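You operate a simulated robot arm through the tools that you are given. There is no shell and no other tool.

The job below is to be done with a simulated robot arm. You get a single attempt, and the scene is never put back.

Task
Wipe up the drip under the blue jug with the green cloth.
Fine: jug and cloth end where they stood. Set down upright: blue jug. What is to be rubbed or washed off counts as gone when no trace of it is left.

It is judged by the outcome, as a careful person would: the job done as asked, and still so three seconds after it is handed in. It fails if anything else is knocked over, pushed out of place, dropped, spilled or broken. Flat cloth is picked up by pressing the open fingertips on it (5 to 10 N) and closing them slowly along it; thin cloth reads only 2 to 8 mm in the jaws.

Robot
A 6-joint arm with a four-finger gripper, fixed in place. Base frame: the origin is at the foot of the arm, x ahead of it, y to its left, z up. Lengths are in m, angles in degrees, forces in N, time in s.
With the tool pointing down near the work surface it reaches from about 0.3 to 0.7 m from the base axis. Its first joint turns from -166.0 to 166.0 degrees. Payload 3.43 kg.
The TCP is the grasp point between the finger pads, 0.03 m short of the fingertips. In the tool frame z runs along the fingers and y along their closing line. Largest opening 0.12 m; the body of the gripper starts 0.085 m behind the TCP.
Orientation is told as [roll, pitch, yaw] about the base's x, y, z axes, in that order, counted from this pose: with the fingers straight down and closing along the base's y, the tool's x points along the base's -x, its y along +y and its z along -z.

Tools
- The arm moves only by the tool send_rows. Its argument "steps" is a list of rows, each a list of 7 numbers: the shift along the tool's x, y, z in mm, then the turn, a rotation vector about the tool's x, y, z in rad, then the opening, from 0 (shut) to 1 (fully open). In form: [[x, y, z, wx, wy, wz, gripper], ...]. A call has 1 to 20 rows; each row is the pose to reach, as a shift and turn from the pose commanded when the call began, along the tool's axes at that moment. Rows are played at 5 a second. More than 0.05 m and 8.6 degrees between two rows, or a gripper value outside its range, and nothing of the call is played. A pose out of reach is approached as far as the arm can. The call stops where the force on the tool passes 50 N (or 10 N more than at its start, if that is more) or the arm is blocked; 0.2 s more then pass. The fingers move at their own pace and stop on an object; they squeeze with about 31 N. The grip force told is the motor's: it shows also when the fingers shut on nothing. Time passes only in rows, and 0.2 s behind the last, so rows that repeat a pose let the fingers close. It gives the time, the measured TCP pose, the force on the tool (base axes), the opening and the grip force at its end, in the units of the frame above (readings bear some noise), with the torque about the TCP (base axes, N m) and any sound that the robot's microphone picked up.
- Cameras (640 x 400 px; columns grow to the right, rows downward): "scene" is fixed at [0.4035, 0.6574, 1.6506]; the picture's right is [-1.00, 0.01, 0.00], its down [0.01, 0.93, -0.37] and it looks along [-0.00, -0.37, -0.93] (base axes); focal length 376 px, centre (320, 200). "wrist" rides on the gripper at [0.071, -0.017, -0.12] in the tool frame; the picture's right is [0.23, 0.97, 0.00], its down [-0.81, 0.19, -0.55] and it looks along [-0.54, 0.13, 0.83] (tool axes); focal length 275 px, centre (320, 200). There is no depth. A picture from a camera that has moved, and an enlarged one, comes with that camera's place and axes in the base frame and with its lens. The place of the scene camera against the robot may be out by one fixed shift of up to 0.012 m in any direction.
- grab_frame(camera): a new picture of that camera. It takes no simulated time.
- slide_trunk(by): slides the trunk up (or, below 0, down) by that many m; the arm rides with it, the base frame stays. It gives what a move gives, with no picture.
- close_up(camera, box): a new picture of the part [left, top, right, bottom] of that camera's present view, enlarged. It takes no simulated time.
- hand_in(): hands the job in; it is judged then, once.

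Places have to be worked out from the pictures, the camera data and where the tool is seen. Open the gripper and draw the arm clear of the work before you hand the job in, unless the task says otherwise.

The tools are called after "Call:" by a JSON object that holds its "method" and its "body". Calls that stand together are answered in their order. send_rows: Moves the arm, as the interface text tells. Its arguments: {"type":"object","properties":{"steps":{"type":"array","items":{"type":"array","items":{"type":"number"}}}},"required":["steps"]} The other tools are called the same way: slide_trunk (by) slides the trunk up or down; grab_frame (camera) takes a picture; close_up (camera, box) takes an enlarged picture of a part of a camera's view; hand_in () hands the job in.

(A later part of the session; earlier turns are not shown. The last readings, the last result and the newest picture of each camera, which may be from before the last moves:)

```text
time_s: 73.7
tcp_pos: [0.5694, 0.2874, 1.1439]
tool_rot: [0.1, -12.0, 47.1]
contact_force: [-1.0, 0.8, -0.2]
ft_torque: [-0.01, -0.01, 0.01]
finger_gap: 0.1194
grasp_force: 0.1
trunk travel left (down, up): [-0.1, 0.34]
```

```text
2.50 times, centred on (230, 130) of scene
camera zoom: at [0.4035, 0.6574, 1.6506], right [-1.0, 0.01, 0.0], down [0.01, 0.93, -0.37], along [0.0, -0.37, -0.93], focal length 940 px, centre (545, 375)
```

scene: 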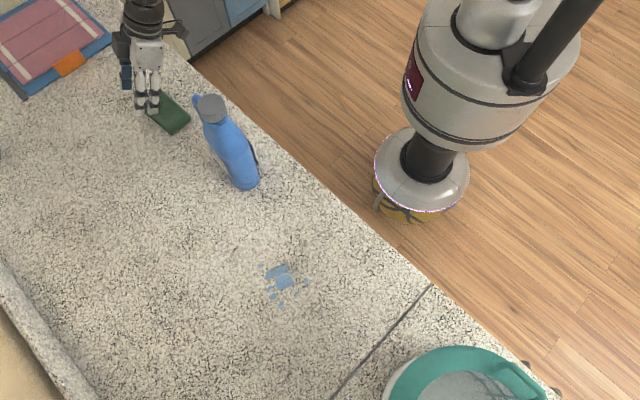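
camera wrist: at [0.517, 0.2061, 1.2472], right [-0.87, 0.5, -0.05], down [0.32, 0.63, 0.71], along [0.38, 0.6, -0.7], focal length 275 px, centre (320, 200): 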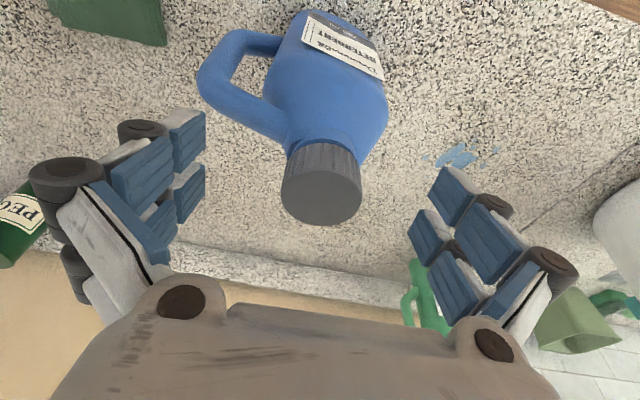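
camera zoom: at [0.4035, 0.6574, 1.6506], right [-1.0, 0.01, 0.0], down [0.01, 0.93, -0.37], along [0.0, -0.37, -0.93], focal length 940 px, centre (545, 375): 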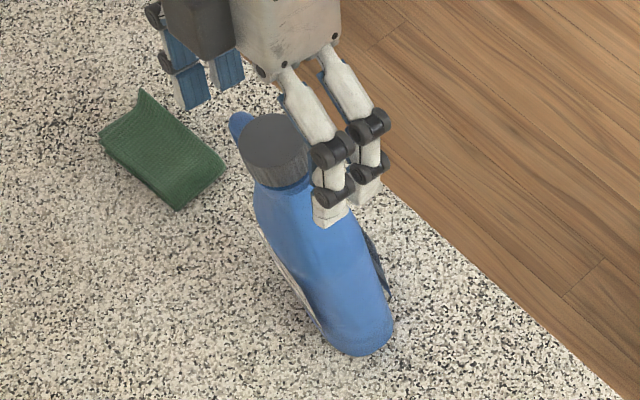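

The jug is standing upright again. I'll take the cap alone this time: raise 12 mm so the tips stay clear of the handle junction, recentre by ~3 mm, and close.

Call:
{"method": "send_rows", "body": {"steps": [[0.2, 0.7, -6, 0, 0, 0, 1], [0.4, 1.4, -12.3, 0, 0, 0, 1], [0.4, 1.4, -12.3, 0, 0, 0, 0.8], [0.4, 1.4, -12.3, 0, 0, 0, 0.6], [0.4, 1.4, -12.3, 0, 0, 0, 0.48], [0.4, 1.4, -12.3, 0, 0, 0, 0.42], [0.4, 1.4, -12.3, 0, 0, 0, 0.36], [0.4, 1.4, -12.3, 0, 0, 0, 0.3], [0.4, 1.4, -12.3, 0, 0, 0, 0.2], [0.4, 1.4, -12.3, 0, 0, 0, 0], [0.4, 1.4, -12.3, 0, 0, 0, 0]]}}

Call:
{"method": "close_up", "body": {"camera": "wrist", "box": [180, 0, 460, 230]}}

```text
time_s: 76.1
tcp_pos: [0.5665, 0.2843, 1.1585]
tool_rot: [0.0, -12.1, 47.2]
contact_force: [-0.6, 0.4, -1.1]
ft_torque: [0.04, 0.04, 0.02]
finger_gap: 0.0393
grasp_force: 31.0
trunk travel left (down, up): [-0.1, 0.34]
```

```text
1.74 times, centred on (320, 115) of wrist
camera zoom: at [0.5138, 0.2042, 1.2601], right [-0.87, 0.5, -0.05], down [0.32, 0.63, 0.71], along [0.38, 0.6, -0.7], focal length 479 px, centre (320, 348)
```

zoom: 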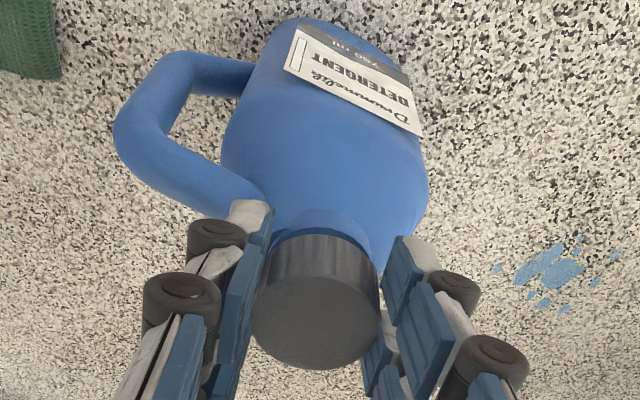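

A clean cap grip now: 39 mm gap, full grip force, no side load. I'll lift 50 mm slowly.

Call:
{"method": "send_rows", "body": {"steps": [[-1, 0, -4.9, 0, 0, 0, 0], [-2.1, 0, -9.8, 0, 0, 0, 0], [-4.2, 0, -19.6, 0, 0, 0, 0], [-6.2, 0, -29.3, 0, 0, 0, 0], [-8.3, 0, -39.1, 0, 0, 0, 0], [-10.4, 0, -48.9, 0, 0, 0, 0], [-10.4, 0, -48.9, 0, 0, 0, 0]]}}

Call:
{"method": "grab_frame", "body": {"camera": "scene"}}

Call:
{"method": "grab_frame", "body": {"camera": "wrist"}}

```text
time_s: 77.7
tcp_pos: [0.5657, 0.2872, 1.2086]
tool_rot: [0.0, -12.1, 47.1]
contact_force: [-0.6, -0.3, -1.4]
ft_torque: [0.01, -0.01, -0.01]
finger_gap: 0.0389
grasp_force: 31.3
trunk travel left (down, up): [-0.1, 0.34]
```

```text
taken
```

scene: 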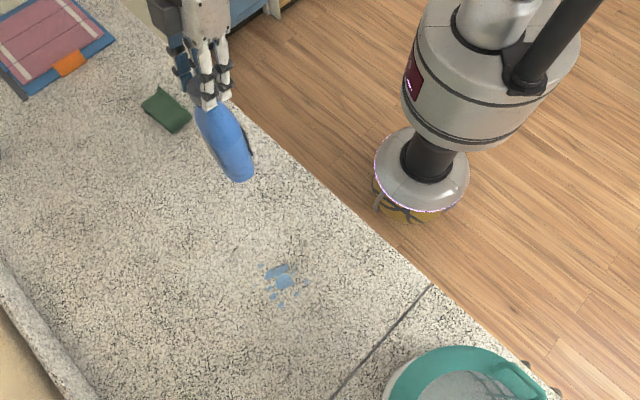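

```text
taken
camera wrist: at [0.5135, 0.2057, 1.3105], right [-0.87, 0.5, -0.05], down [0.32, 0.63, 0.71], along [0.38, 0.6, -0.7], focal length 275 px, centre (320, 200)
```

wrist: 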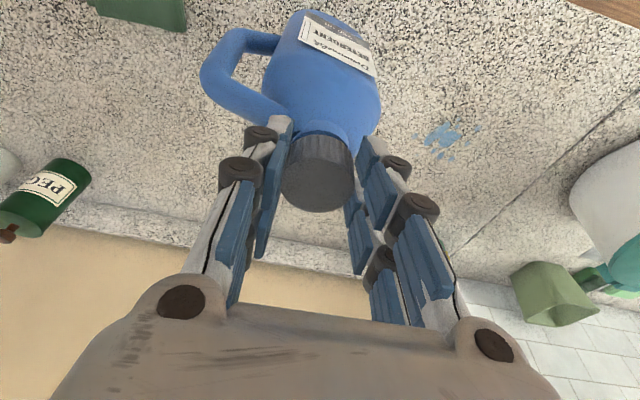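

The jug hangs straight (about 1.2 N). I'll carry it level along the counter to the clear spot on the left, about (0.29, 0.545).

Call:
{"method": "send_rows", "body": {"steps": [[0, 12, 0, 0, 0, 0, 0], [0, 35, 0, 0, 0, 0, 0], [0.5, 65, 0, 0, 0, 0, 0], [1, 100, 0, 0, 0, 0, 0], [1, 137, 0, 0, 0, 0, 0], [1.5, 175, -0.3, 0, 0, 0, 0], [2, 213, -0.3, 0, 0, 0, 0], [2, 250, -0.5, 0, 0, 0, 0], [2.5, 287, -0.5, 0, 0, 0, 0], [2.5, 320, -0.6, 0, 0, 0, 0], [3, 348, -0.7, 0, 0, 0, 0], [3, 368, -0.7, 0, 0, 0, 0], [3, 377.6, -0.7, 0, 0, 0, 0], [3, 377.6, -0.7, 0, 0, 0, 0]]}}

Call:
{"method": "grab_frame", "body": {"camera": "scene"}}

Call:
{"method": "grab_frame", "body": {"camera": "wrist"}}

```text
time_s: 80.7
tcp_pos: [0.2857, 0.5392, 1.2083]
tool_rot: [0.0, -12.0, 47.0]
contact_force: [0.1, -0.3, -0.7]
ft_torque: [-0.03, 0.01, -0.01]
finger_gap: 0.039
grasp_force: 31.6
trunk travel left (down, up): [-0.1, 0.34]
```

```text
taken
```

scene: 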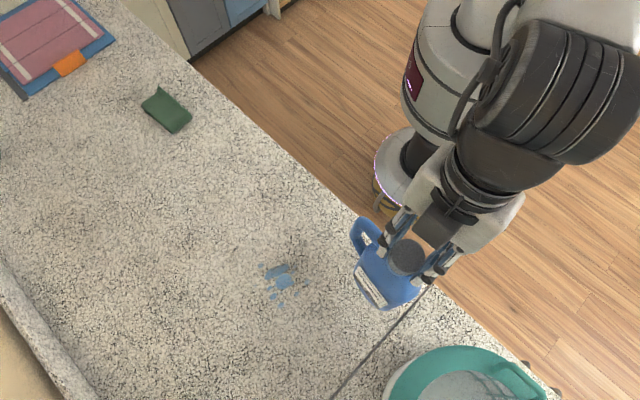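

```text
taken
camera wrist: at [0.2341, 0.4593, 1.3104], right [-0.87, 0.5, -0.05], down [0.32, 0.63, 0.71], along [0.38, 0.6, -0.7], focal length 275 px, centre (320, 200)
```

wrist: 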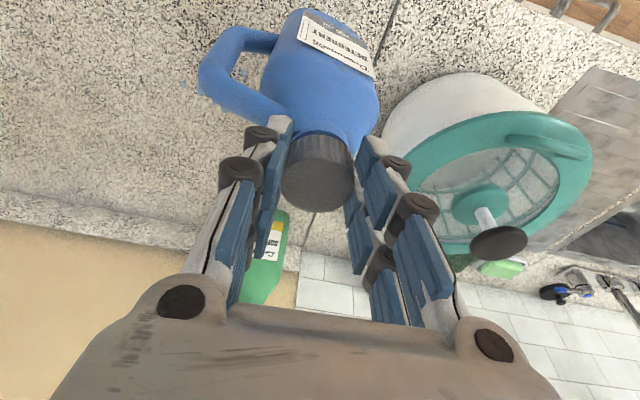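

The jug is over the clear stretch left of the drip and short of the seam. I'll lower it the same 50 mm and feel for the counter.

Call:
{"method": "send_rows", "body": {"steps": [[2.1, 0, 9.8, 0, 0, 0, 0], [4.2, 0, 19.6, 0, 0, 0, 0], [6.2, 0, 29.3, 0, 0, 0, 0], [8.1, 0, 38.1, 0, 0, 0, 0], [9.4, 0, 44, 0, 0, 0, 0], [10, 0, 47, 0, 0, 0, 0], [10.2, 0, 48, 0, 0, 0, 0], [10.3, 0, 48.5, 0, 0, 0, 0], [10.3, 0, 48.5, 0, 0, 0, 0]]}}

Call:
{"method": "grab_frame", "body": {"camera": "scene"}}

```text
time_s: 82.7
tcp_pos: [0.2864, 0.5394, 1.159]
tool_rot: [0.1, -12.0, 47.2]
contact_force: [-0.2, -0.3, -1.3]
ft_torque: [0.01, 0.0, -0.01]
finger_gap: 0.0386
grasp_force: 30.9
trunk travel left (down, up): [-0.1, 0.34]
```

```text
taken
```

scene: 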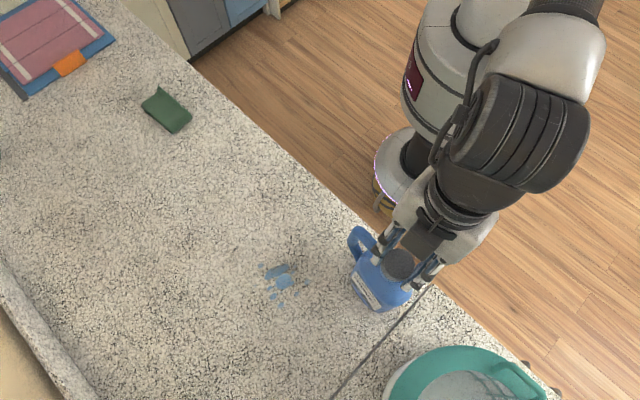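

No contact yet, still hanging. Lowering another millimetre or so.

Call:
{"method": "send_rows", "body": {"steps": [[0.1, 0, 0.5, 0, 0, 0, 0], [0.2, 0, 1.0, 0, 0, 0, 0], [0.2, 0, 1.2, 0, 0, 0, 0], [0.2, 0, 1.2, 0, 0, 0, 0]]}}

```text
time_s: 83.7
tcp_pos: [0.2859, 0.5403, 1.1585]
tool_rot: [0.0, -12.2, 47.1]
contact_force: [0.7, -0.7, 2.1]
ft_torque: [0.0, 0.02, 0.01]
finger_gap: 0.0386
grasp_force: 31.1
trunk travel left (down, up): [-0.1, 0.34]
```

Just touching (2 N). Releasing the jug and rising off it.

Call:
{"method": "send_rows", "body": {"steps": [[0, 0, 0, 0, 0, 0, 0.4], [0, 0, 0, 0, 0, 0, 0.55], [0, 0, 0, 0, 0, 0, 0.75], [0, 0, 0, 0, 0, 0, 1], [0, 0, 0, 0, 0, 0, 1], [0, 0, 0, 0, 0, 0, 1]]}}

Call:
{"method": "grab_frame", "body": {"camera": "wrist"}}

Call:
{"method": "close_up", "body": {"camera": "scene", "box": [250, 200, 460, 350]}}

```text
time_s: 85.1
tcp_pos: [0.2875, 0.54, 1.1587]
tool_rot: [0.1, -12.0, 47.0]
contact_force: [-0.1, -0.5, -0.4]
ft_torque: [0.05, 0.0, 0.0]
finger_gap: 0.1193
grasp_force: 0.1
trunk travel left (down, up): [-0.1, 0.34]
```

```text
taken
camera wrist: at [0.2352, 0.4595, 1.2605], right [-0.87, 0.5, -0.05], down [0.32, 0.63, 0.71], along [0.38, 0.6, -0.7], focal length 275 px, centre (320, 200)
```

wrist: 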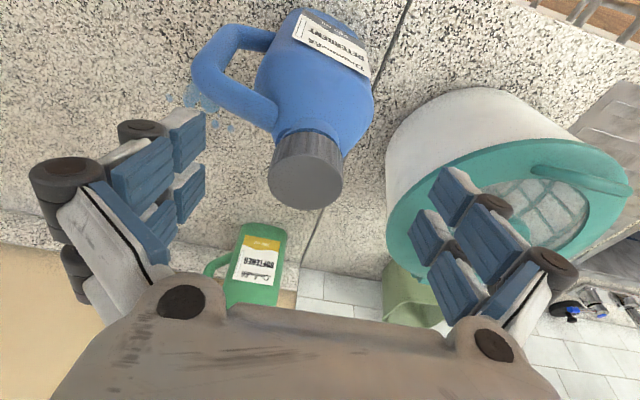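

```text
2.67 times, centred on (355, 275) of scene
camera zoom: at [0.4035, 0.6574, 1.6506], right [-1.0, 0.01, 0.0], down [0.01, 0.93, -0.37], along [0.0, -0.37, -0.93], focal length 1003 px, centre (227, 0)
```

zoom: 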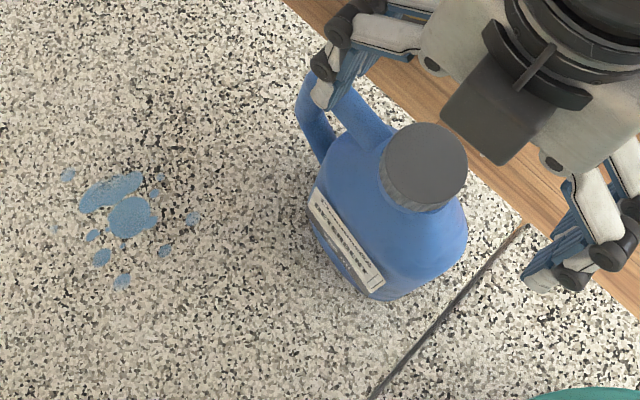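

The jug stands upright at the left spot (cap ≈(0.298, 0.541)); the drip lies untouched. I'll rise 100 mm off it and level the tool.

Call:
{"method": "send_rows", "body": {"steps": [[-4.2, 0, -19.6, 0, 0, 0, 1], [-10.4, 0, -48.9, 0, 0, 0, 1], [-20.8, 0, -97.8, 0, 0, 0, 1], [-20.8, 0, -97.8, 0, 0.105, 0, 1], [-20.8, 0, -97.8, 0, 0.209, 0, 1], [-20.8, 0, -97.8, 0, 0.209, 0, 1]]}}

Call:
{"method": "grab_frame", "body": {"camera": "scene"}}

```text
time_s: 86.5
tcp_pos: [0.2885, 0.5385, 1.2572]
tool_rot: [0.1, 0.0, 47.0]
contact_force: [-0.8, 0.0, -0.3]
ft_torque: [0.04, 0.01, -0.01]
finger_gap: 0.1198
grasp_force: 0.0
trunk travel left (down, up): [-0.1, 0.34]
```

```text
taken
```

scene: 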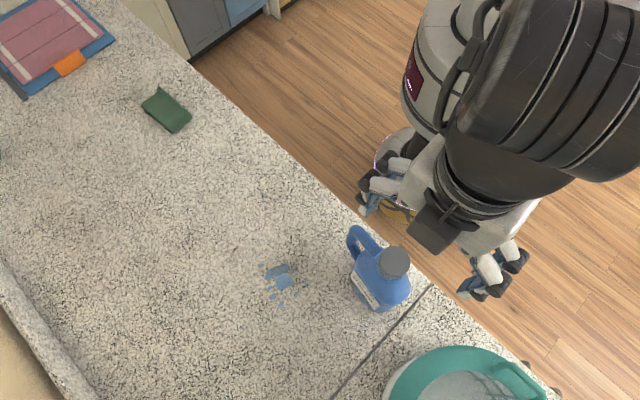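

Clear of the jug. Now I traverse to the right, turning to yaw −34° for the cloth's side grip.

Call:
{"method": "send_rows", "body": {"steps": [[9.5, -40, 0, 0, 0, 0.118, 1], [19, -80, 0, 0, 0, 0.236, 1], [28, -119, 0, 0, 0, 0.354, 1], [38, -159, 0, 0, 0, 0.471, 1], [47, -199, 0, 0, 0, 0.589, 1], [57, -239, 10, 0, 0, 0.707, 1], [66, -278, 25, 0, 0, 0.825, 1], [76, -318, 42, 0, 0, 0.943, 1], [85, -358, 60, 0, 0, 1.061, 1], [95, -398, 78, 0, 0, 1.178, 1], [104, -438, 95, 0, 0, 1.296, 1], [113.6, -477, 107, 0, 0, 1.414, 1], [113.6, -477, 107, 0, 0, 1.414, 1]]}}

Call:
{"method": "grab_frame", "body": {"camera": "wrist"}}

```text
time_s: 89.3
tcp_pos: [0.5599, 0.1329, 1.1478]
tool_rot: [0.1, 0.1, -34.0]
contact_force: [0.3, 0.0, 0.5]
ft_torque: [0.01, 0.0, -0.03]
finger_gap: 0.1202
grasp_force: 0.1
trunk travel left (down, up): [-0.1, 0.34]
```

```text
taken
camera wrist: at [0.4915, 0.1588, 1.2687], right [0.35, 0.94, 0.0], down [0.78, -0.3, 0.55], along [0.52, -0.19, -0.83], focal length 275 px, centre (320, 200)
```

wrist: 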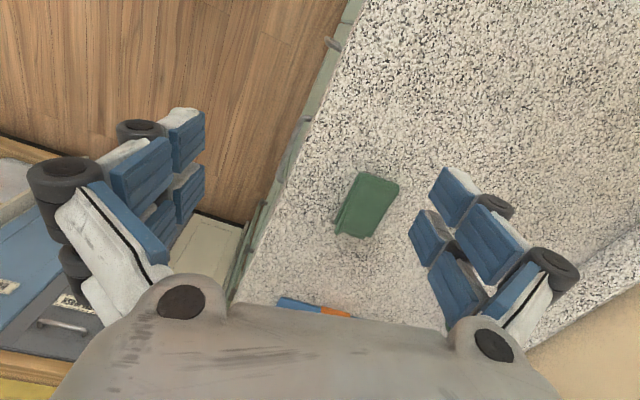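

Call:
{"method": "close_up", "body": {"camera": "wrist", "box": [310, 160, 422, 245]}}

```text
4.71 times, centred on (366, 202) of wrist
camera zoom: at [0.4915, 0.1588, 1.2687], right [0.35, 0.94, 0.0], down [0.78, -0.3, 0.55], along [0.52, -0.19, -0.83], focal length 1295 px, centre (104, 188)
```

zoom: 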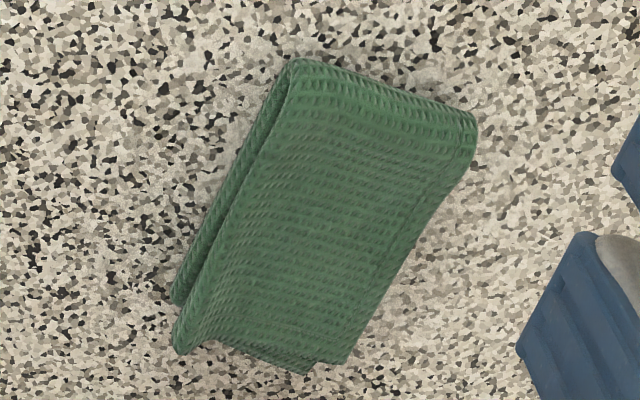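

The cloth's corners come out at about (0.697,0.147), (0.738,0.195), (0.821,0.128), (0.780,0.079); its short axis points to ~50°. I'll tilt 28° along yaw −34° and hover over (0.750, 0.145) with the jaws fully open.

Call:
{"method": "send_rows", "body": {"steps": [[-25, 19, 15, 0, -0.1, 0, 1], [-50, 39, 33, 0, -0.2, 0, 1], [-75, 58, 52, 0, -0.3, 0, 1], [-100, 78, 72, 0, -0.4, 0, 1], [-126, 97, 95, 0, -0.4887, 0, 1], [-150.8, 116.3, 117.8, 0, -0.4887, 0, 1], [-150.8, 116.3, 117.8, 0, -0.4887, 0, 1]]}}

Call:
{"method": "grab_frame", "body": {"camera": "wrist"}}

Call:
{"method": "grab_frame", "body": {"camera": "scene"}}

```text
time_s: 90.9
tcp_pos: [0.7507, 0.1444, 1.0299]
tool_rot: [0.1, -27.9, -34.0]
contact_force: [0.2, -0.2, 0.6]
ft_torque: [0.02, -0.02, 0.0]
finger_gap: 0.1199
grasp_force: 0.0
trunk travel left (down, up): [-0.1, 0.34]
```

```text
taken
camera wrist: at [0.6425, 0.1984, 1.1023], right [0.37, 0.92, -0.11], down [0.49, -0.1, 0.87], along [0.79, -0.38, -0.48], focal length 275 px, centre (320, 200)
```

wrist: 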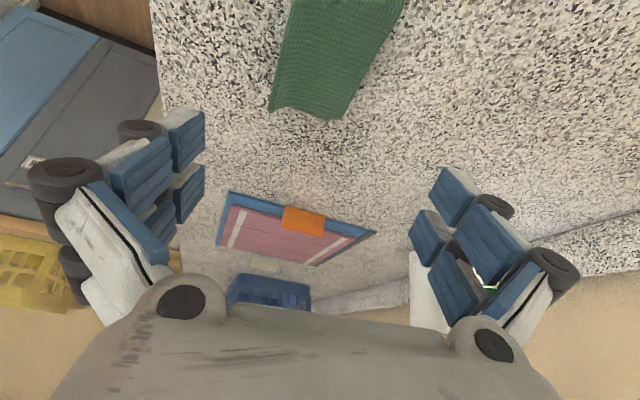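

```text
taken
```

scene: 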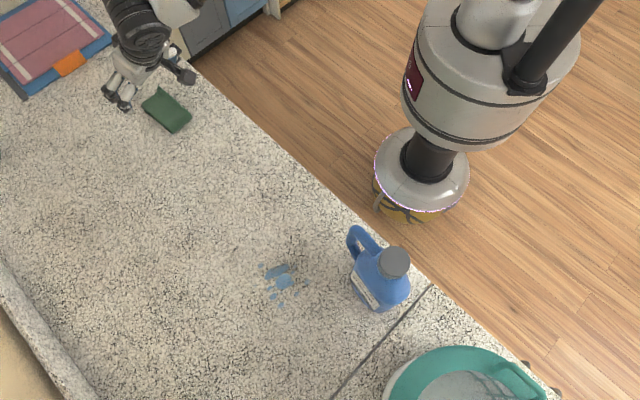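

The hover pose is exact and the cloth lies centred between the jaws; the tips should land ~24 mm clear of each long side. Descending to just above the counter.

Call:
{"method": "send_rows", "body": {"steps": [[9.4, 0, 17.7, 0, 0, 0, 1], [18.7, 0, 35.4, 0, 0, 0, 1], [28.1, 0, 53, 0, 0, 0, 1], [35.1, 0, 66.3, 0, 0, 0, 1], [39.8, 0, 75.1, 0, 0, 0, 1], [42.5, 0, 80.4, 0, 0, 0, 1], [42.5, 0, 80.4, 0, 0, 0, 1]]}}

Call:
{"method": "grab_frame", "body": {"camera": "wrist"}}

Call:
{"method": "close_up", "body": {"camera": "scene", "box": [110, 50, 230, 160]}}

```text
time_s: 92.5
tcp_pos: [0.7488, 0.1429, 0.9412]
tool_rot: [0.1, -27.9, -34.0]
contact_force: [-0.1, 0.1, 0.8]
ft_torque: [0.02, 0.02, 0.02]
finger_gap: 0.12
grasp_force: 0.1
trunk travel left (down, up): [-0.1, 0.34]
```

```text
taken
camera wrist: at [0.6408, 0.1968, 1.0131], right [0.37, 0.92, -0.11], down [0.49, -0.1, 0.87], along [0.79, -0.38, -0.48], focal length 275 px, centre (320, 200)
```

wrist: 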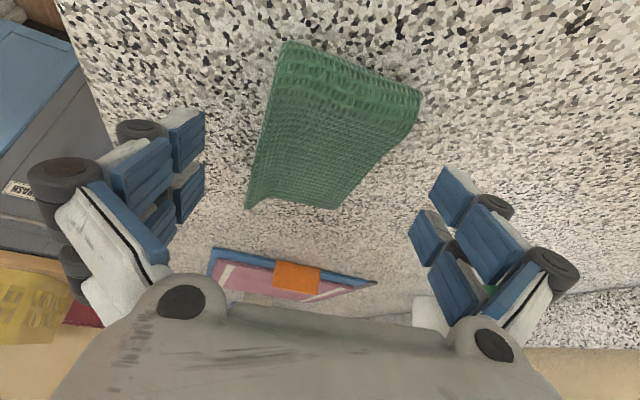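

```text
3.64 times, centred on (170, 105) of scene
camera zoom: at [0.4035, 0.6574, 1.6506], right [-1.0, 0.01, 0.0], down [0.01, 0.93, -0.37], along [0.0, -0.37, -0.93], focal length 1367 px, centre (866, 546)
```

zoom: 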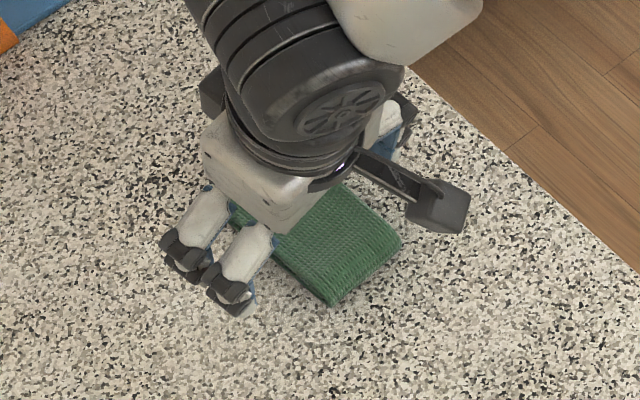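

Clear on both sides, about 26 mm each. I'll go 2.5 mm lower and close slowly onto the cloth's long sides.

Call:
{"method": "send_rows", "body": {"steps": [[1.2, 0, 2.2, 0, 0, 0, 1], [1.2, 0, 2.2, 0, 0, 0, 0.92], [1.2, 0, 2.2, 0, 0, 0, 0.84], [1.2, 0, 2.2, 0, 0, 0, 0.76], [1.2, 0, 2.2, 0, 0, 0, 0.7], [1.2, 0, 2.2, 0, 0, 0, 0.65], [1.2, 0, 2.2, 0, 0, 0, 0.6], [1.2, 0, 2.2, 0, 0, 0, 0.55], [1.2, 0, 2.2, 0, 0, 0, 0.5]]}}

Call:
{"method": "grab_frame", "body": {"camera": "wrist"}}

```text
time_s: 94.5
tcp_pos: [0.7484, 0.1441, 0.9403]
tool_rot: [0.1, -27.9, -34.0]
contact_force: [-0.1, -1.2, 1.2]
ft_torque: [-0.02, 0.06, -0.05]
finger_gap: 0.066
grasp_force: 30.1
trunk travel left (down, up): [-0.1, 0.34]
```

```text
taken
camera wrist: at [0.6404, 0.1973, 1.0116], right [0.37, 0.92, -0.11], down [0.49, -0.1, 0.87], along [0.79, -0.38, -0.48], focal length 275 px, centre (320, 200)
```

wrist: 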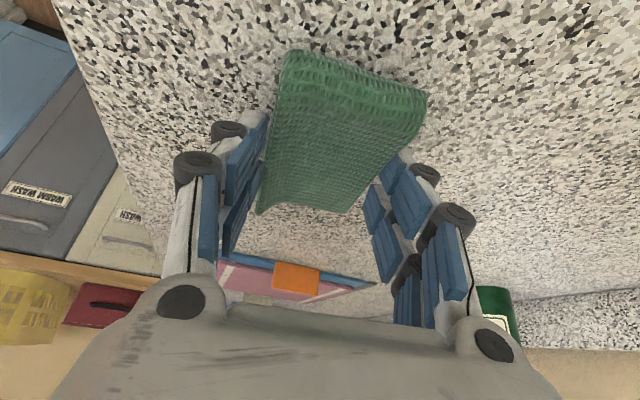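

The jaws have met the cloth at 66 mm with 30 N, so it holds like a block. I'll command full closing and see if it stays firm.

Call:
{"method": "send_rows", "body": {"steps": [[0, 0, 0, 0, 0, 0, 0.4], [0, 0, 0, 0, 0, 0, 0.25], [0, 0, 0, 0, 0, 0, 0.1], [0, 0, 0, 0, 0, 0, 0], [0, 0, 0, 0, 0, 0, 0]]}}

Call:
{"method": "grab_frame", "body": {"camera": "wrist"}}

```text
time_s: 95.7
tcp_pos: [0.7491, 0.1446, 0.9397]
tool_rot: [0.1, -28.0, -34.0]
contact_force: [1.1, 0.6, 2.3]
ft_torque: [0.07, 0.0, -0.11]
finger_gap: 0.0654
grasp_force: 31.1
trunk travel left (down, up): [-0.1, 0.34]
```

```text
taken
camera wrist: at [0.6404, 0.1973, 1.0116], right [0.37, 0.92, -0.11], down [0.49, -0.1, 0.87], along [0.79, -0.38, -0.48], focal length 275 px, centre (320, 200)
```

wrist: 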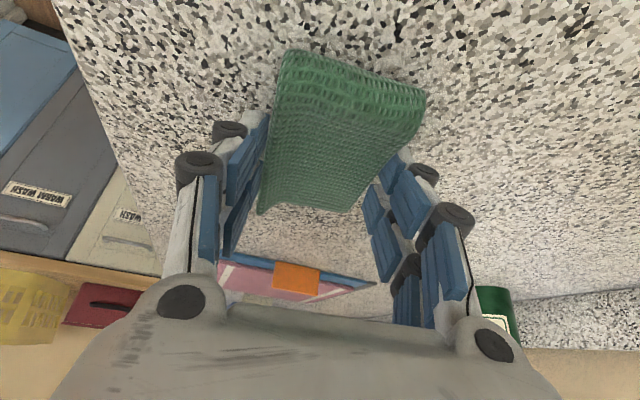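

Firm at 65 mm. I'll lift 15 mm straight up and check that the cloth comes along.

Call:
{"method": "send_rows", "body": {"steps": [[-1.2, 0, -2.2, 0, 0, 0, 0], [-2.3, 0, -4.4, 0, 0, 0, 0], [-4.7, 0, -8.8, 0, 0, 0, 0], [-7, 0, -13.2, 0, 0, 0, 0], [-7, 0, -13.2, 0, 0, 0, 0]]}}

Call:
{"method": "grab_frame", "body": {"camera": "wrist"}}

Call:
{"method": "close_up", "body": {"camera": "scene", "box": [110, 50, 230, 160]}}

```text
time_s: 96.9
tcp_pos: [0.7487, 0.1455, 0.9532]
tool_rot: [0.0, -27.9, -33.9]
contact_force: [0.8, 1.2, -1.0]
ft_torque: [-0.01, 0.02, -0.01]
finger_gap: 0.0647
grasp_force: 30.9
trunk travel left (down, up): [-0.1, 0.34]
```

```text
taken
camera wrist: at [0.6404, 0.198, 1.0253], right [0.37, 0.92, -0.11], down [0.49, -0.1, 0.87], along [0.79, -0.38, -0.48], focal length 275 px, centre (320, 200)
```

wrist: 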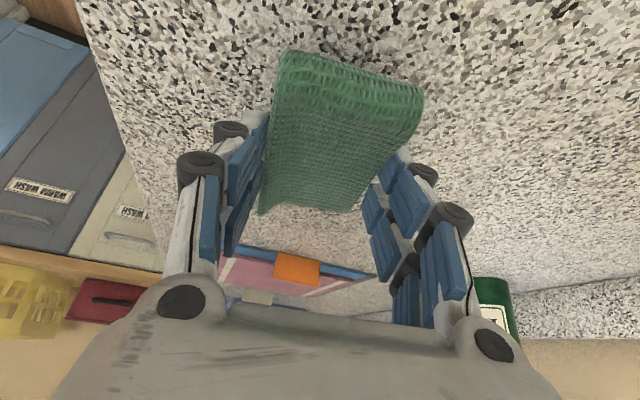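

```text
3.64 times, centred on (170, 105) of scene
camera zoom: at [0.4035, 0.6574, 1.6506], right [-1.0, 0.01, 0.0], down [0.01, 0.93, -0.37], along [0.0, -0.37, -0.93], focal length 1367 px, centre (866, 546)
```

zoom: 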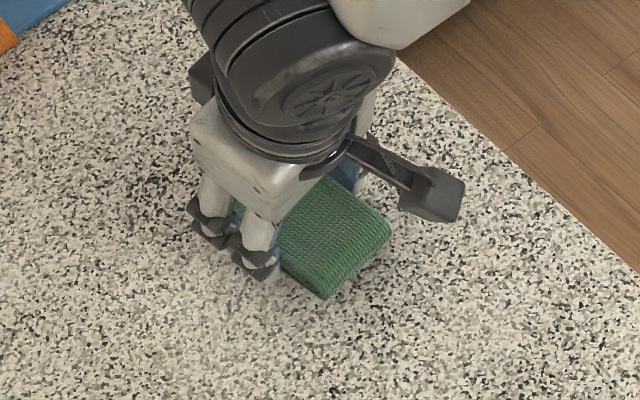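

The cloth lifts with the gripper (the counter pattern shifts beneath it while it stays put in the view). Keeping the 28° tilt so its underside stays level, I'll raise it and swing it round to the left, turning about the vertical.

Call:
{"method": "send_rows", "body": {"steps": [[-9.4, 0, -17.7, 0, 0, 0, 0], [-4, 2.5, -38, -0.059, 0, -0.112, 0], [14, 5, -60, -0.119, 0, -0.223, 0], [32, 7.5, -82, -0.178, 0, -0.335, 0], [50, 10, -104, -0.238, 0, -0.447, 0], [68, 12.5, -126, -0.297, 0, -0.558, 0], [86, 15, -147, -0.356, 0, -0.67, 0], [104, 17.5, -167, -0.416, 0, -0.782, 0], [120.2, 20.1, -184.9, -0.475, 0, -0.8935, 0], [120.2, 20.1, -184.9, -0.475, 0, -0.8935, 0]]}}

Call:
{"method": "grab_frame", "body": {"camera": "wrist"}}

Call:
{"method": "grab_frame", "body": {"camera": "scene"}}

```text
time_s: 99.1
tcp_pos: [0.6005, 0.2685, 1.0604]
tool_rot: [0.0, -28.0, 24.0]
contact_force: [-0.8, 0.3, 0.5]
ft_torque: [0.01, -0.03, 0.03]
finger_gap: 0.0635
grasp_force: 31.4
trunk travel left (down, up): [-0.1, 0.34]
```

```text
taken
camera wrist: at [0.4983, 0.2051, 1.1325], right [-0.58, 0.81, -0.11], down [0.34, 0.36, 0.87], along [0.74, 0.47, -0.48], focal length 275 px, centre (320, 200)
```

wrist: 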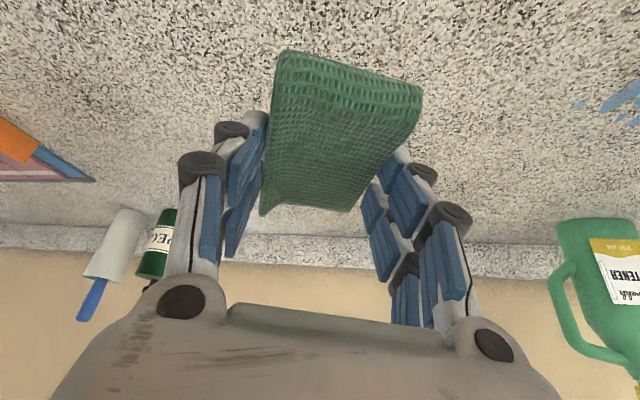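

```text
taken
```

scene: 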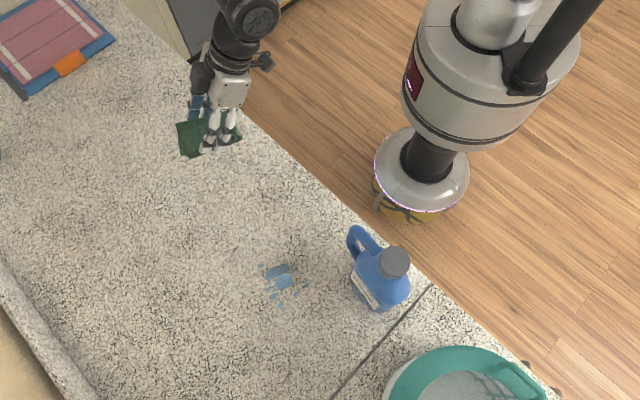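

Still held firmly. Continuing to above the drip, turning to yaw 88° so the cloth's long side runs along y and the wrist leans away from the jug.

Call:
{"method": "send_rows", "body": {"steps": [[0.4, 27.6, 0, -0.058, 0, -0.11, 0], [0.9, 55.2, 3, -0.117, 0, -0.219, 0], [1.3, 82.8, 7, -0.175, 0, -0.329, 0], [1.8, 110.4, 10, -0.233, 0, -0.438, 0], [2.2, 137.9, 14, -0.291, 0, -0.548, 0], [2.7, 165.5, 19, -0.35, 0, -0.657, 0], [3.1, 193.1, 23, -0.408, 0, -0.767, 0], [3.6, 220.7, 28, -0.466, 0, -0.877, 0], [4, 248.3, 31.9, -0.5244, 0, -0.9862, 0], [4, 248.3, 31.9, -0.5244, 0, -0.9862, 0]]}}

Call:
{"method": "grab_frame", "body": {"camera": "wrist"}}

Call:
{"method": "grab_frame", "body": {"camera": "scene"}}

```text
time_s: 101.3
tcp_pos: [0.5101, 0.5007, 1.0334]
tool_rot: [0.1, -28.2, 88.0]
contact_force: [-0.5, -0.4, -1.0]
ft_torque: [0.01, 0.01, 0.01]
finger_gap: 0.0634
grasp_force: 30.7
trunk travel left (down, up): [-0.1, 0.34]
```

```text
taken
camera wrist: at [0.5225, 0.3814, 1.105], right [-0.98, -0.17, -0.11], down [-0.18, 0.46, 0.87], along [-0.1, 0.87, -0.48], focal length 275 px, centre (320, 200)
```

wrist: 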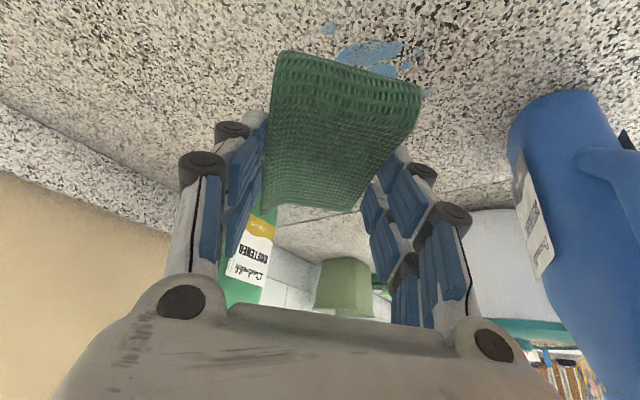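

```text
taken
```

scene: 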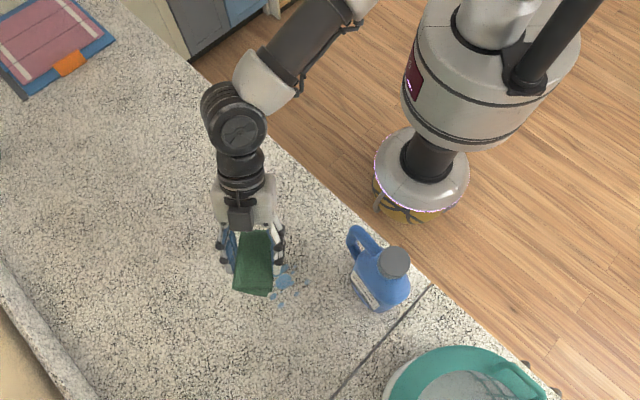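

The cloth is over the drip with good clearance from the jug. I'll move it to about (0.50, 0.528) and lower to just above the counter.

Call:
{"method": "send_rows", "body": {"steps": [[4, 3, 22, 0, 0, 0, 0], [8, 6, 44, 0, 0, 0, 0], [12, 8, 66, 0, 0, 0, 0], [15, 10, 80, 0, 0, 0, 0], [16.5, 11.1, 88.2, 0, 0, 0, 0], [16.5, 11.1, 88.2, 0, 0, 0, 0]]}}

Call:
{"method": "close_up", "body": {"camera": "scene", "box": [180, 180, 420, 330]}}

```text
time_s: 102.7
tcp_pos: [0.499, 0.5289, 0.9468]
tool_rot: [0.0, -28.1, 88.1]
contact_force: [0.7, 0.0, -1.4]
ft_torque: [-0.04, -0.01, 0.0]
finger_gap: 0.0631
grasp_force: 30.6
trunk travel left (down, up): [-0.1, 0.34]
```

```text
2.67 times, centred on (300, 255) of scene
camera zoom: at [0.4035, 0.6574, 1.6506], right [-1.0, 0.01, 0.0], down [0.01, 0.93, -0.37], along [0.0, -0.37, -0.93], focal length 1003 px, centre (373, 53)
```

zoom: 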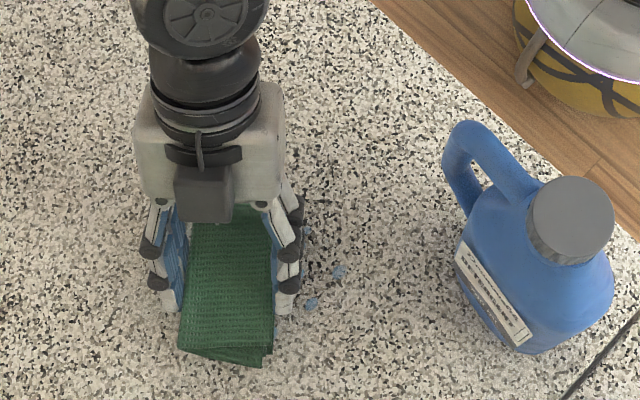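

The cloth is lined up over the drip. Lowering the last millimetres to light contact.

Call:
{"method": "send_rows", "body": {"steps": [[1.4, 0, 2.6, 0, 0, 0, 0], [2.8, 0, 5.3, 0, 0, 0, 0], [3.3, 0, 6.2, 0, 0, 0, 0], [3.3, 0, 6.2, 0, 0, 0, 0]]}}

```text
time_s: 103.7
tcp_pos: [0.5004, 0.529, 0.939]
tool_rot: [-0.1, -28.2, 87.9]
contact_force: [-0.1, 1.1, 5.7]
ft_torque: [-0.1, 0.08, -0.01]
finger_gap: 0.0633
grasp_force: 30.7
trunk travel left (down, up): [-0.1, 0.34]
```

Contact at 5.7 N. I'll press a touch more and rub along x, first toward the left edge of the drip and back.

Call:
{"method": "send_rows", "body": {"steps": [[0.3, 0, 0.6, 0, 0, 0, 0], [0.3, 10, 0.6, 0, 0, 0, 0], [0.3, 20, 0.6, 0, 0, 0, 0], [0.3, 30, 0.6, 0, 0, 0, 0], [0.3, 40, 0.6, 0, 0, 0, 0], [0.3, 48, 0.6, 0, 0, 0, 0], [0.3, 40, 0.6, 0, 0, 0, 0], [0.3, 30, 0.6, 0, 0, 0, 0], [0.3, 20, 0.6, 0, 0, 0, 0], [0.3, 10, 0.6, 0, 0, 0, 0], [0.3, 0, 0.6, 0, 0, 0, 0]]}}

Call:
{"method": "close_up", "body": {"camera": "scene", "box": [180, 180, 420, 330]}}

```text
time_s: 106.1
tcp_pos: [0.4991, 0.5274, 0.9397]
tool_rot: [0.0, -28.1, 88.1]
contact_force: [-6.0, 1.6, 13.2]
ft_torque: [0.39, 0.47, 0.15]
finger_gap: 0.0633
grasp_force: 31.1
trunk travel left (down, up): [-0.1, 0.34]
```

```text
2.67 times, centred on (300, 255) of scene
camera zoom: at [0.4035, 0.6574, 1.6506], right [-1.0, 0.01, 0.0], down [0.01, 0.93, -0.37], along [0.0, -0.37, -0.93], focal length 1003 px, centre (373, 53)
```

zoom: 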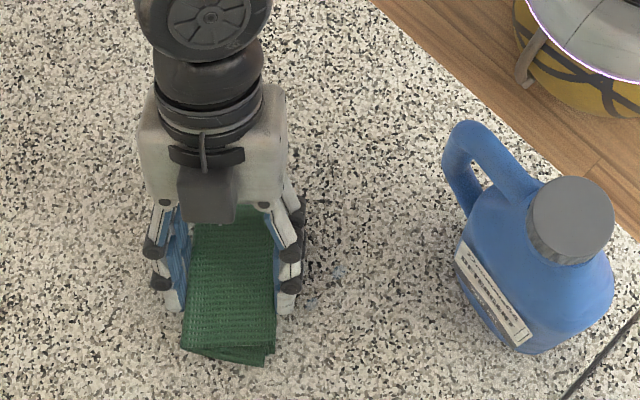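

The right-hand spots have nearly vanished after one pass, so the wiping works. I'll do wider back-and-forth strokes over the whole area.

Call:
{"method": "send_rows", "body": {"steps": [[0, 12, 0, 0, 0, 0, 0], [0, 24, 0, 0, 0, 0, 0], [0, 36, 0, 0, 0, 0, 0], [0, 48, 0, 0, 0, 0, 0], [0, 36, 0, 0, 0, 0, 0], [0, 24, 0, 0, 0, 0, 0], [0, 12, 0, 0, 0, 0, 0], [0, 0, 0, 0, 0, 0, 0], [0, -12, 0, 0, 0, 0, 0], [0, -24, 0, 0, 0, 0, 0], [0, -36, 0, 0, 0, 0, 0], [0, -46, 0, 0, 0, 0, 0], [0, -36, 0, 0, 0, 0, 0], [0, -24, 0, 0, 0, 0, 0], [0, -12, 0, 0, 0, 0, 0], [0, 0, 0, 0, 0, 0, 0]]}}

Call:
{"method": "close_up", "body": {"camera": "scene", "box": [180, 180, 420, 330]}}

```text
time_s: 109.5
tcp_pos: [0.4995, 0.5268, 0.9402]
tool_rot: [0.1, -28.3, 88.1]
contact_force: [5.5, -0.1, 12.5]
ft_torque: [0.2, 0.03, -0.05]
finger_gap: 0.0635
grasp_force: 31.3
trunk travel left (down, up): [-0.1, 0.34]
```

```text
2.67 times, centred on (300, 255) of scene
camera zoom: at [0.4035, 0.6574, 1.6506], right [-1.0, 0.01, 0.0], down [0.01, 0.93, -0.37], along [0.0, -0.37, -0.93], focal length 1003 px, centre (373, 53)
```

zoom: 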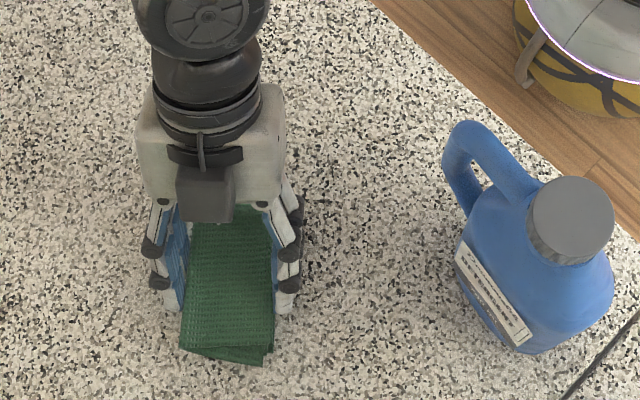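

Everything visible is clean. I'll repeat with the cloth shifted ~10 mm farther and then ~12 mm nearer to be sure both ends of the drip are rubbed.

Call:
{"method": "send_rows", "body": {"steps": [[-4.4, 12, 2.3, 0, 0, 0, 0], [-8.8, 24, 4.7, 0, 0, 0, 0], [-8.8, 36, 4.7, 0, 0, 0, 0], [-8.8, 48, 4.7, 0, 0, 0, 0], [-8.8, 36, 4.7, 0, 0, 0, 0], [-8.8, 24, 4.7, 0, 0, 0, 0], [-8.8, 12, 4.7, 0, 0, 0, 0], [-8.8, 0, 4.7, 0, 0, 0, 0], [-8.8, -12, 4.7, 0, 0, 0, 0], [-8.8, -24, 4.7, 0, 0, 0, 0], [-8.8, -36, 4.7, 0, 0, 0, 0], [-4.4, -40, 2.3, 0, 0, 0, 0], [0, -40, 0, 0, 0, 0, 0], [5.3, -40, -2.8, 0, 0, 0, 0], [10.6, -36, -5.6, 0, 0, 0, 0], [10.6, -24, -5.6, 0, 0, 0, 0], [10.6, -12, -5.6, 0, 0, 0, 0], [10.6, 0, -5.6, 0, 0, 0, 0], [10.6, 12, -5.6, 0, 0, 0, 0], [10.6, 24, -5.6, 0, 0, 0, 0]]}}

Call:
{"method": "close_up", "body": {"camera": "scene", "box": [180, 180, 420, 330]}}

```text
time_s: 113.7
tcp_pos: [0.4758, 0.5159, 0.9379]
tool_rot: [0.0, -28.2, 88.1]
contact_force: [5.5, 0.7, 15.6]
ft_torque: [0.0, -0.15, -0.04]
finger_gap: 0.0631
grasp_force: 30.7
trunk travel left (down, up): [-0.1, 0.34]
```

```text
2.67 times, centred on (300, 255) of scene
camera zoom: at [0.4035, 0.6574, 1.6506], right [-1.0, 0.01, 0.0], down [0.01, 0.93, -0.37], along [0.0, -0.37, -0.93], focal length 1003 px, centre (373, 53)
```

zoom: 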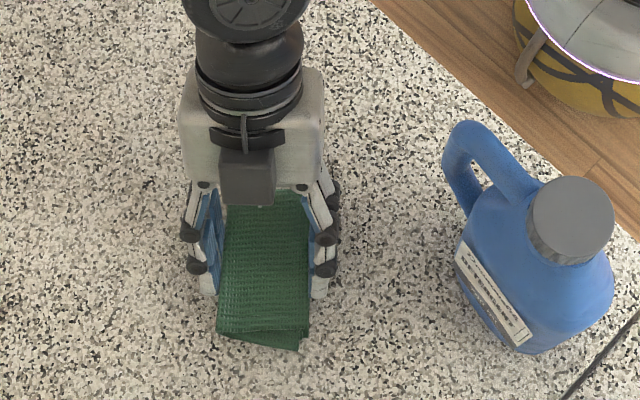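

Now the near-side strokes across the full width, then lift off to inspect.

Call:
{"method": "send_rows", "body": {"steps": [[0, 12, 0, 0, 0, 0, 0], [0, 24, 0, 0, 0, 0, 0], [0, 12, 0, 0, 0, 0, 0], [0, 0, 0, 0, 0, 0, 0], [0, -12, 0, 0, 0, 0, 0], [0, -24, 0, 0, 0, 0, 0], [0, -36, 0, 0, 0, 0, 0], [0, -48, 0, 0, 0, 0, 0], [0, -60, 0, 0, 0, 0, 0], [0, -70, 0, 0, 0, 0, 0], [-4.7, -70, -8.8, 0, 0, 0, 0], [-14, -70, -26.5, 0, 0, 0, 0], [-28.3, -70, -52.9, 0, 0, 0, 0], [-28.3, -70, -52.9, 0, 0, 0, 0]]}}

Call:
{"method": "grab_frame", "body": {"camera": "wrist"}}

Call:
{"method": "close_up", "body": {"camera": "scene", "box": [180, 180, 420, 330]}}

```text
time_s: 116.7
tcp_pos: [0.5452, 0.5141, 0.9972]
tool_rot: [0.1, -28.0, 88.0]
contact_force: [-0.5, -0.3, 0.1]
ft_torque: [-0.03, -0.01, -0.01]
finger_gap: 0.0633
grasp_force: 30.9
trunk travel left (down, up): [-0.1, 0.34]
```

```text
taken
camera wrist: at [0.558, 0.3945, 1.069], right [-0.98, -0.17, -0.11], down [-0.17, 0.46, 0.87], along [-0.1, 0.87, -0.48], focal length 275 px, centre (320, 200)
```

wrist: 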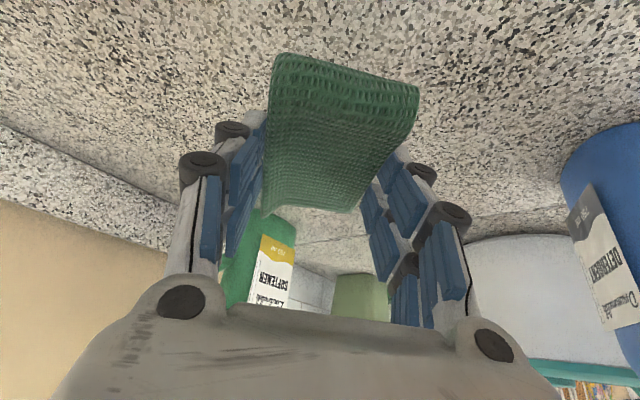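

```text
2.67 times, centred on (300, 255) of scene
camera zoom: at [0.4035, 0.6574, 1.6506], right [-1.0, 0.01, 0.0], down [0.01, 0.93, -0.37], along [0.0, -0.37, -0.93], focal length 1003 px, centre (373, 53)
```

zoom: 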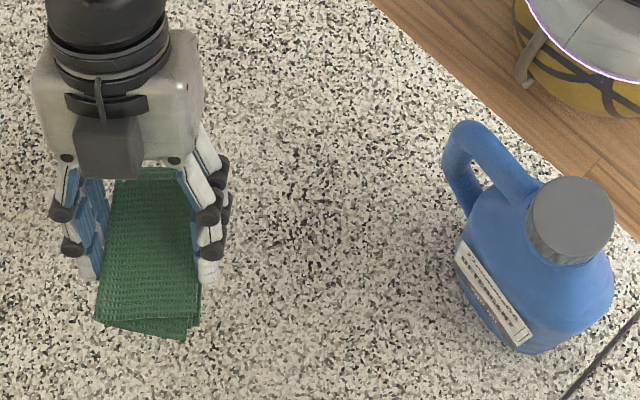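

Looks nearly all clean; there may be a tiny bluish mark near the upper edge. I'll pull the gripper back (still holding the cloth) for an unobstructed look.

Call:
{"method": "send_rows", "body": {"steps": [[27, 10, -31, 0, 0, 0, 0], [55, 20, -63, 0, 0, 0, 0], [82, 30, -95, 0, 0, 0, 0], [109, 40, -126, 0, 0, 0, 0], [109, 40, -126, 0, 0, 0, 0]]}}

Call:
{"method": "close_up", "body": {"camera": "scene", "box": [240, 240, 336, 320]}}

Call:
{"method": "grab_frame", "body": {"camera": "wrist"}}

```text
time_s: 117.9
tcp_pos: [0.4997, 0.3593, 1.0555]
tool_rot: [0.0, -28.1, 88.0]
contact_force: [0.0, -0.4, -0.2]
ft_torque: [0.02, -0.02, -0.01]
finger_gap: 0.0632
grasp_force: 31.4
trunk travel left (down, up): [-0.1, 0.34]
```

```text
5.00 times, centred on (288, 280) of scene
camera zoom: at [0.4035, 0.6574, 1.6506], right [-1.0, 0.01, 0.0], down [0.01, 0.93, -0.37], along [0.0, -0.37, -0.93], focal length 1880 px, centre (480, -200)
```

zoom: 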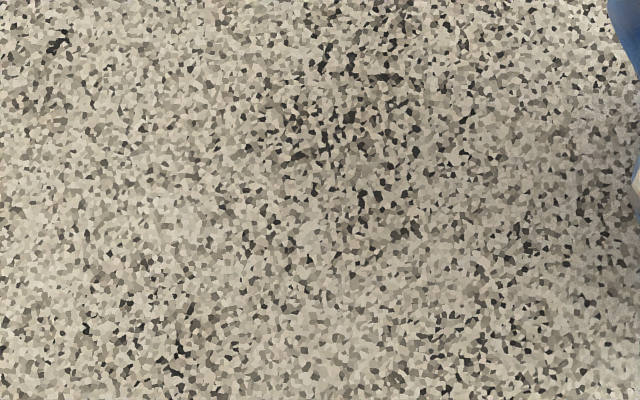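

```text
taken
camera wrist: at [0.5116, 0.2389, 1.1278], right [-0.98, -0.17, -0.11], down [-0.18, 0.46, 0.87], along [-0.1, 0.87, -0.48], focal length 275 px, centre (320, 200)
```

wrist: 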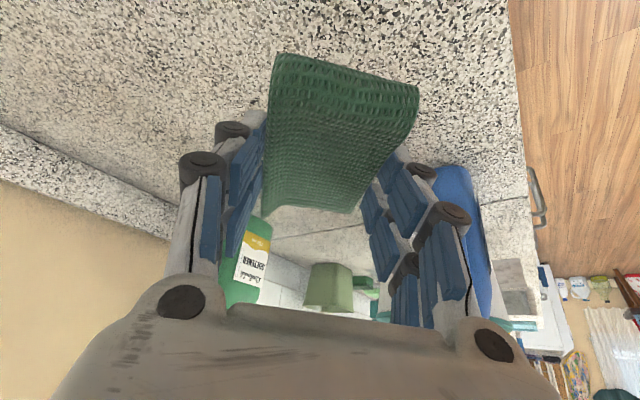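

The area looks clean. One speck near (301,256) looked slightly teal; I'll zoom hard on it and on the whole patch.

Call:
{"method": "close_up", "body": {"camera": "scene", "box": [285, 246, 317, 266]}}

Call:
{"method": "close_up", "body": {"camera": "scene", "box": [254, 256, 290, 280]}}

Call:
{"method": "close_up", "body": {"camera": "scene", "box": [262, 276, 314, 310]}}

```text
16.00 times, centred on (301, 256) of scene
camera zoom: at [0.4035, 0.6574, 1.6506], right [-1.0, 0.01, 0.0], down [0.01, 0.93, -0.37], along [0.0, -0.37, -0.93], focal length 6016 px, centre (624, -696)
```

zoom: 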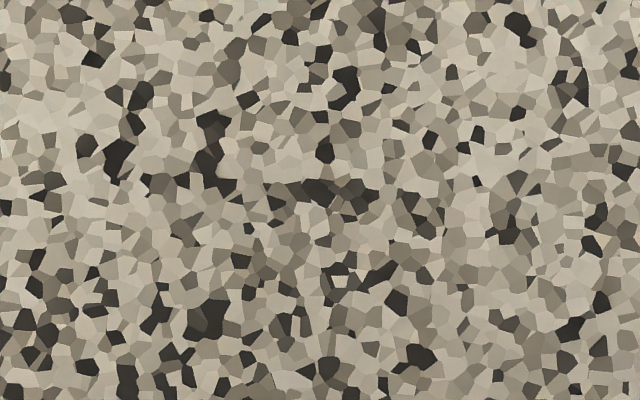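

```text
16.00 times, centred on (272, 268) of scene
camera zoom: at [0.4035, 0.6574, 1.6506], right [-1.0, 0.01, 0.0], down [0.01, 0.93, -0.37], along [0.0, -0.37, -0.93], focal length 6016 px, centre (1088, -888)
```

zoom: 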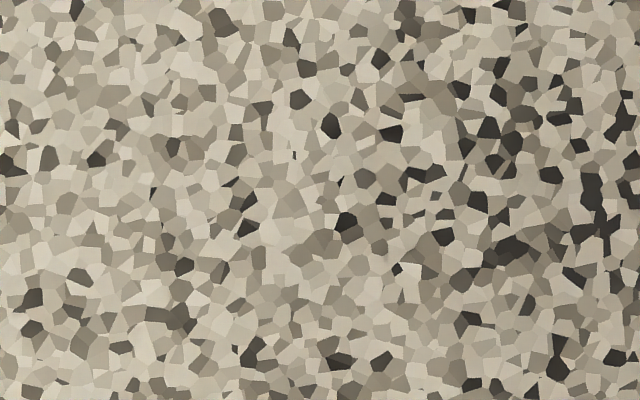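

```text
11.76 times, centred on (288, 293) of scene
camera zoom: at [0.4035, 0.6574, 1.6506], right [-1.0, 0.01, 0.0], down [0.01, 0.93, -0.37], along [0.0, -0.37, -0.93], focal length 4424 px, centre (696, -894)
```

zoom: 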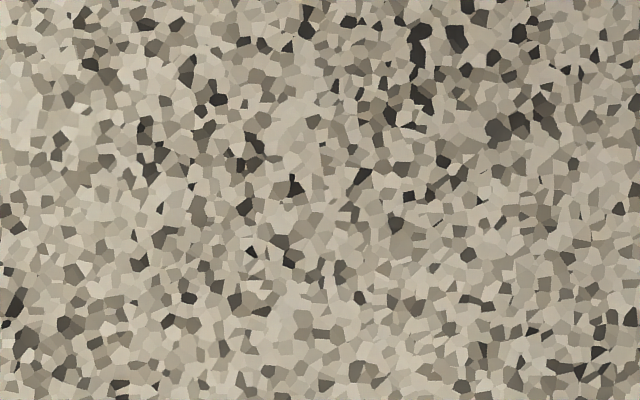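

No blue trace remains on the drip area. I'll also check the jug's first temporary spot for any wet ring before returning the cloth.

Call:
{"method": "close_up", "body": {"camera": "scene", "box": [180, 120, 300, 200]}}

Call:
{"method": "grab_frame", "body": {"camera": "scene"}}

```text
5.00 times, centred on (240, 160) of scene
camera zoom: at [0.4035, 0.6574, 1.6506], right [-1.0, 0.01, 0.0], down [0.01, 0.93, -0.37], along [0.0, -0.37, -0.93], focal length 1880 px, centre (720, 400)
```

zoom: 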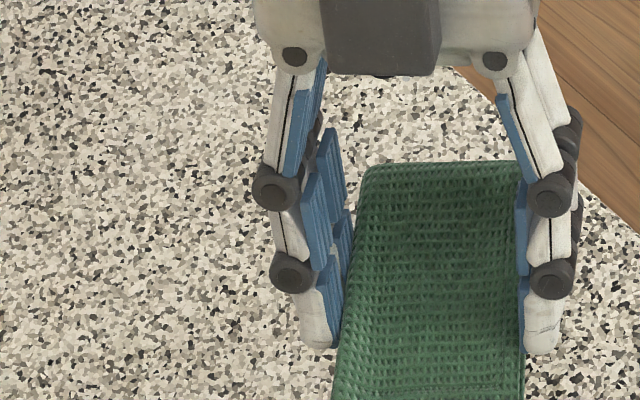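

```text
taken
```

scene: 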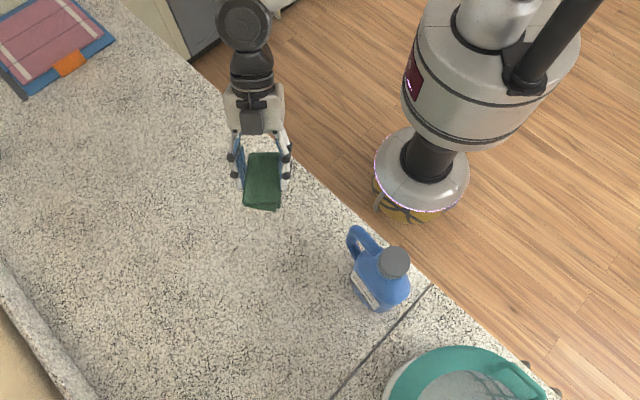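

All clear. Now I carry the cloth back the way it came: first to the midway point at yaw 24°.

Call:
{"method": "send_rows", "body": {"steps": [[8.3, -11.5, -5, 0.058, 0, 0.11, 0], [16.6, -23, -10, 0.117, 0, 0.219, 0], [24.9, -34.5, -15, 0.175, 0, 0.329, 0], [33.2, -46, -20, 0.233, 0, 0.438, 0], [41.4, -57.4, -25, 0.291, 0, 0.548, 0], [49.7, -68.9, -30, 0.35, 0, 0.657, 0], [58, -80.4, -35, 0.408, 0, 0.767, 0], [66.3, -91.9, -40, 0.466, 0, 0.877, 0], [74.6, -103.4, -45.5, 0.5244, 0, 0.9862, 0], [74.6, -103.4, -45.5, 0.5244, 0, 0.9862, 0]]}}

```text
time_s: 120.1
tcp_pos: [0.5999, 0.2691, 1.0634]
tool_rot: [0.1, -28.0, 24.0]
contact_force: [1.0, 0.6, -0.4]
ft_torque: [0.03, 0.0, -0.02]
finger_gap: 0.0634
grasp_force: 30.9
trunk travel left (down, up): [-0.1, 0.34]
```

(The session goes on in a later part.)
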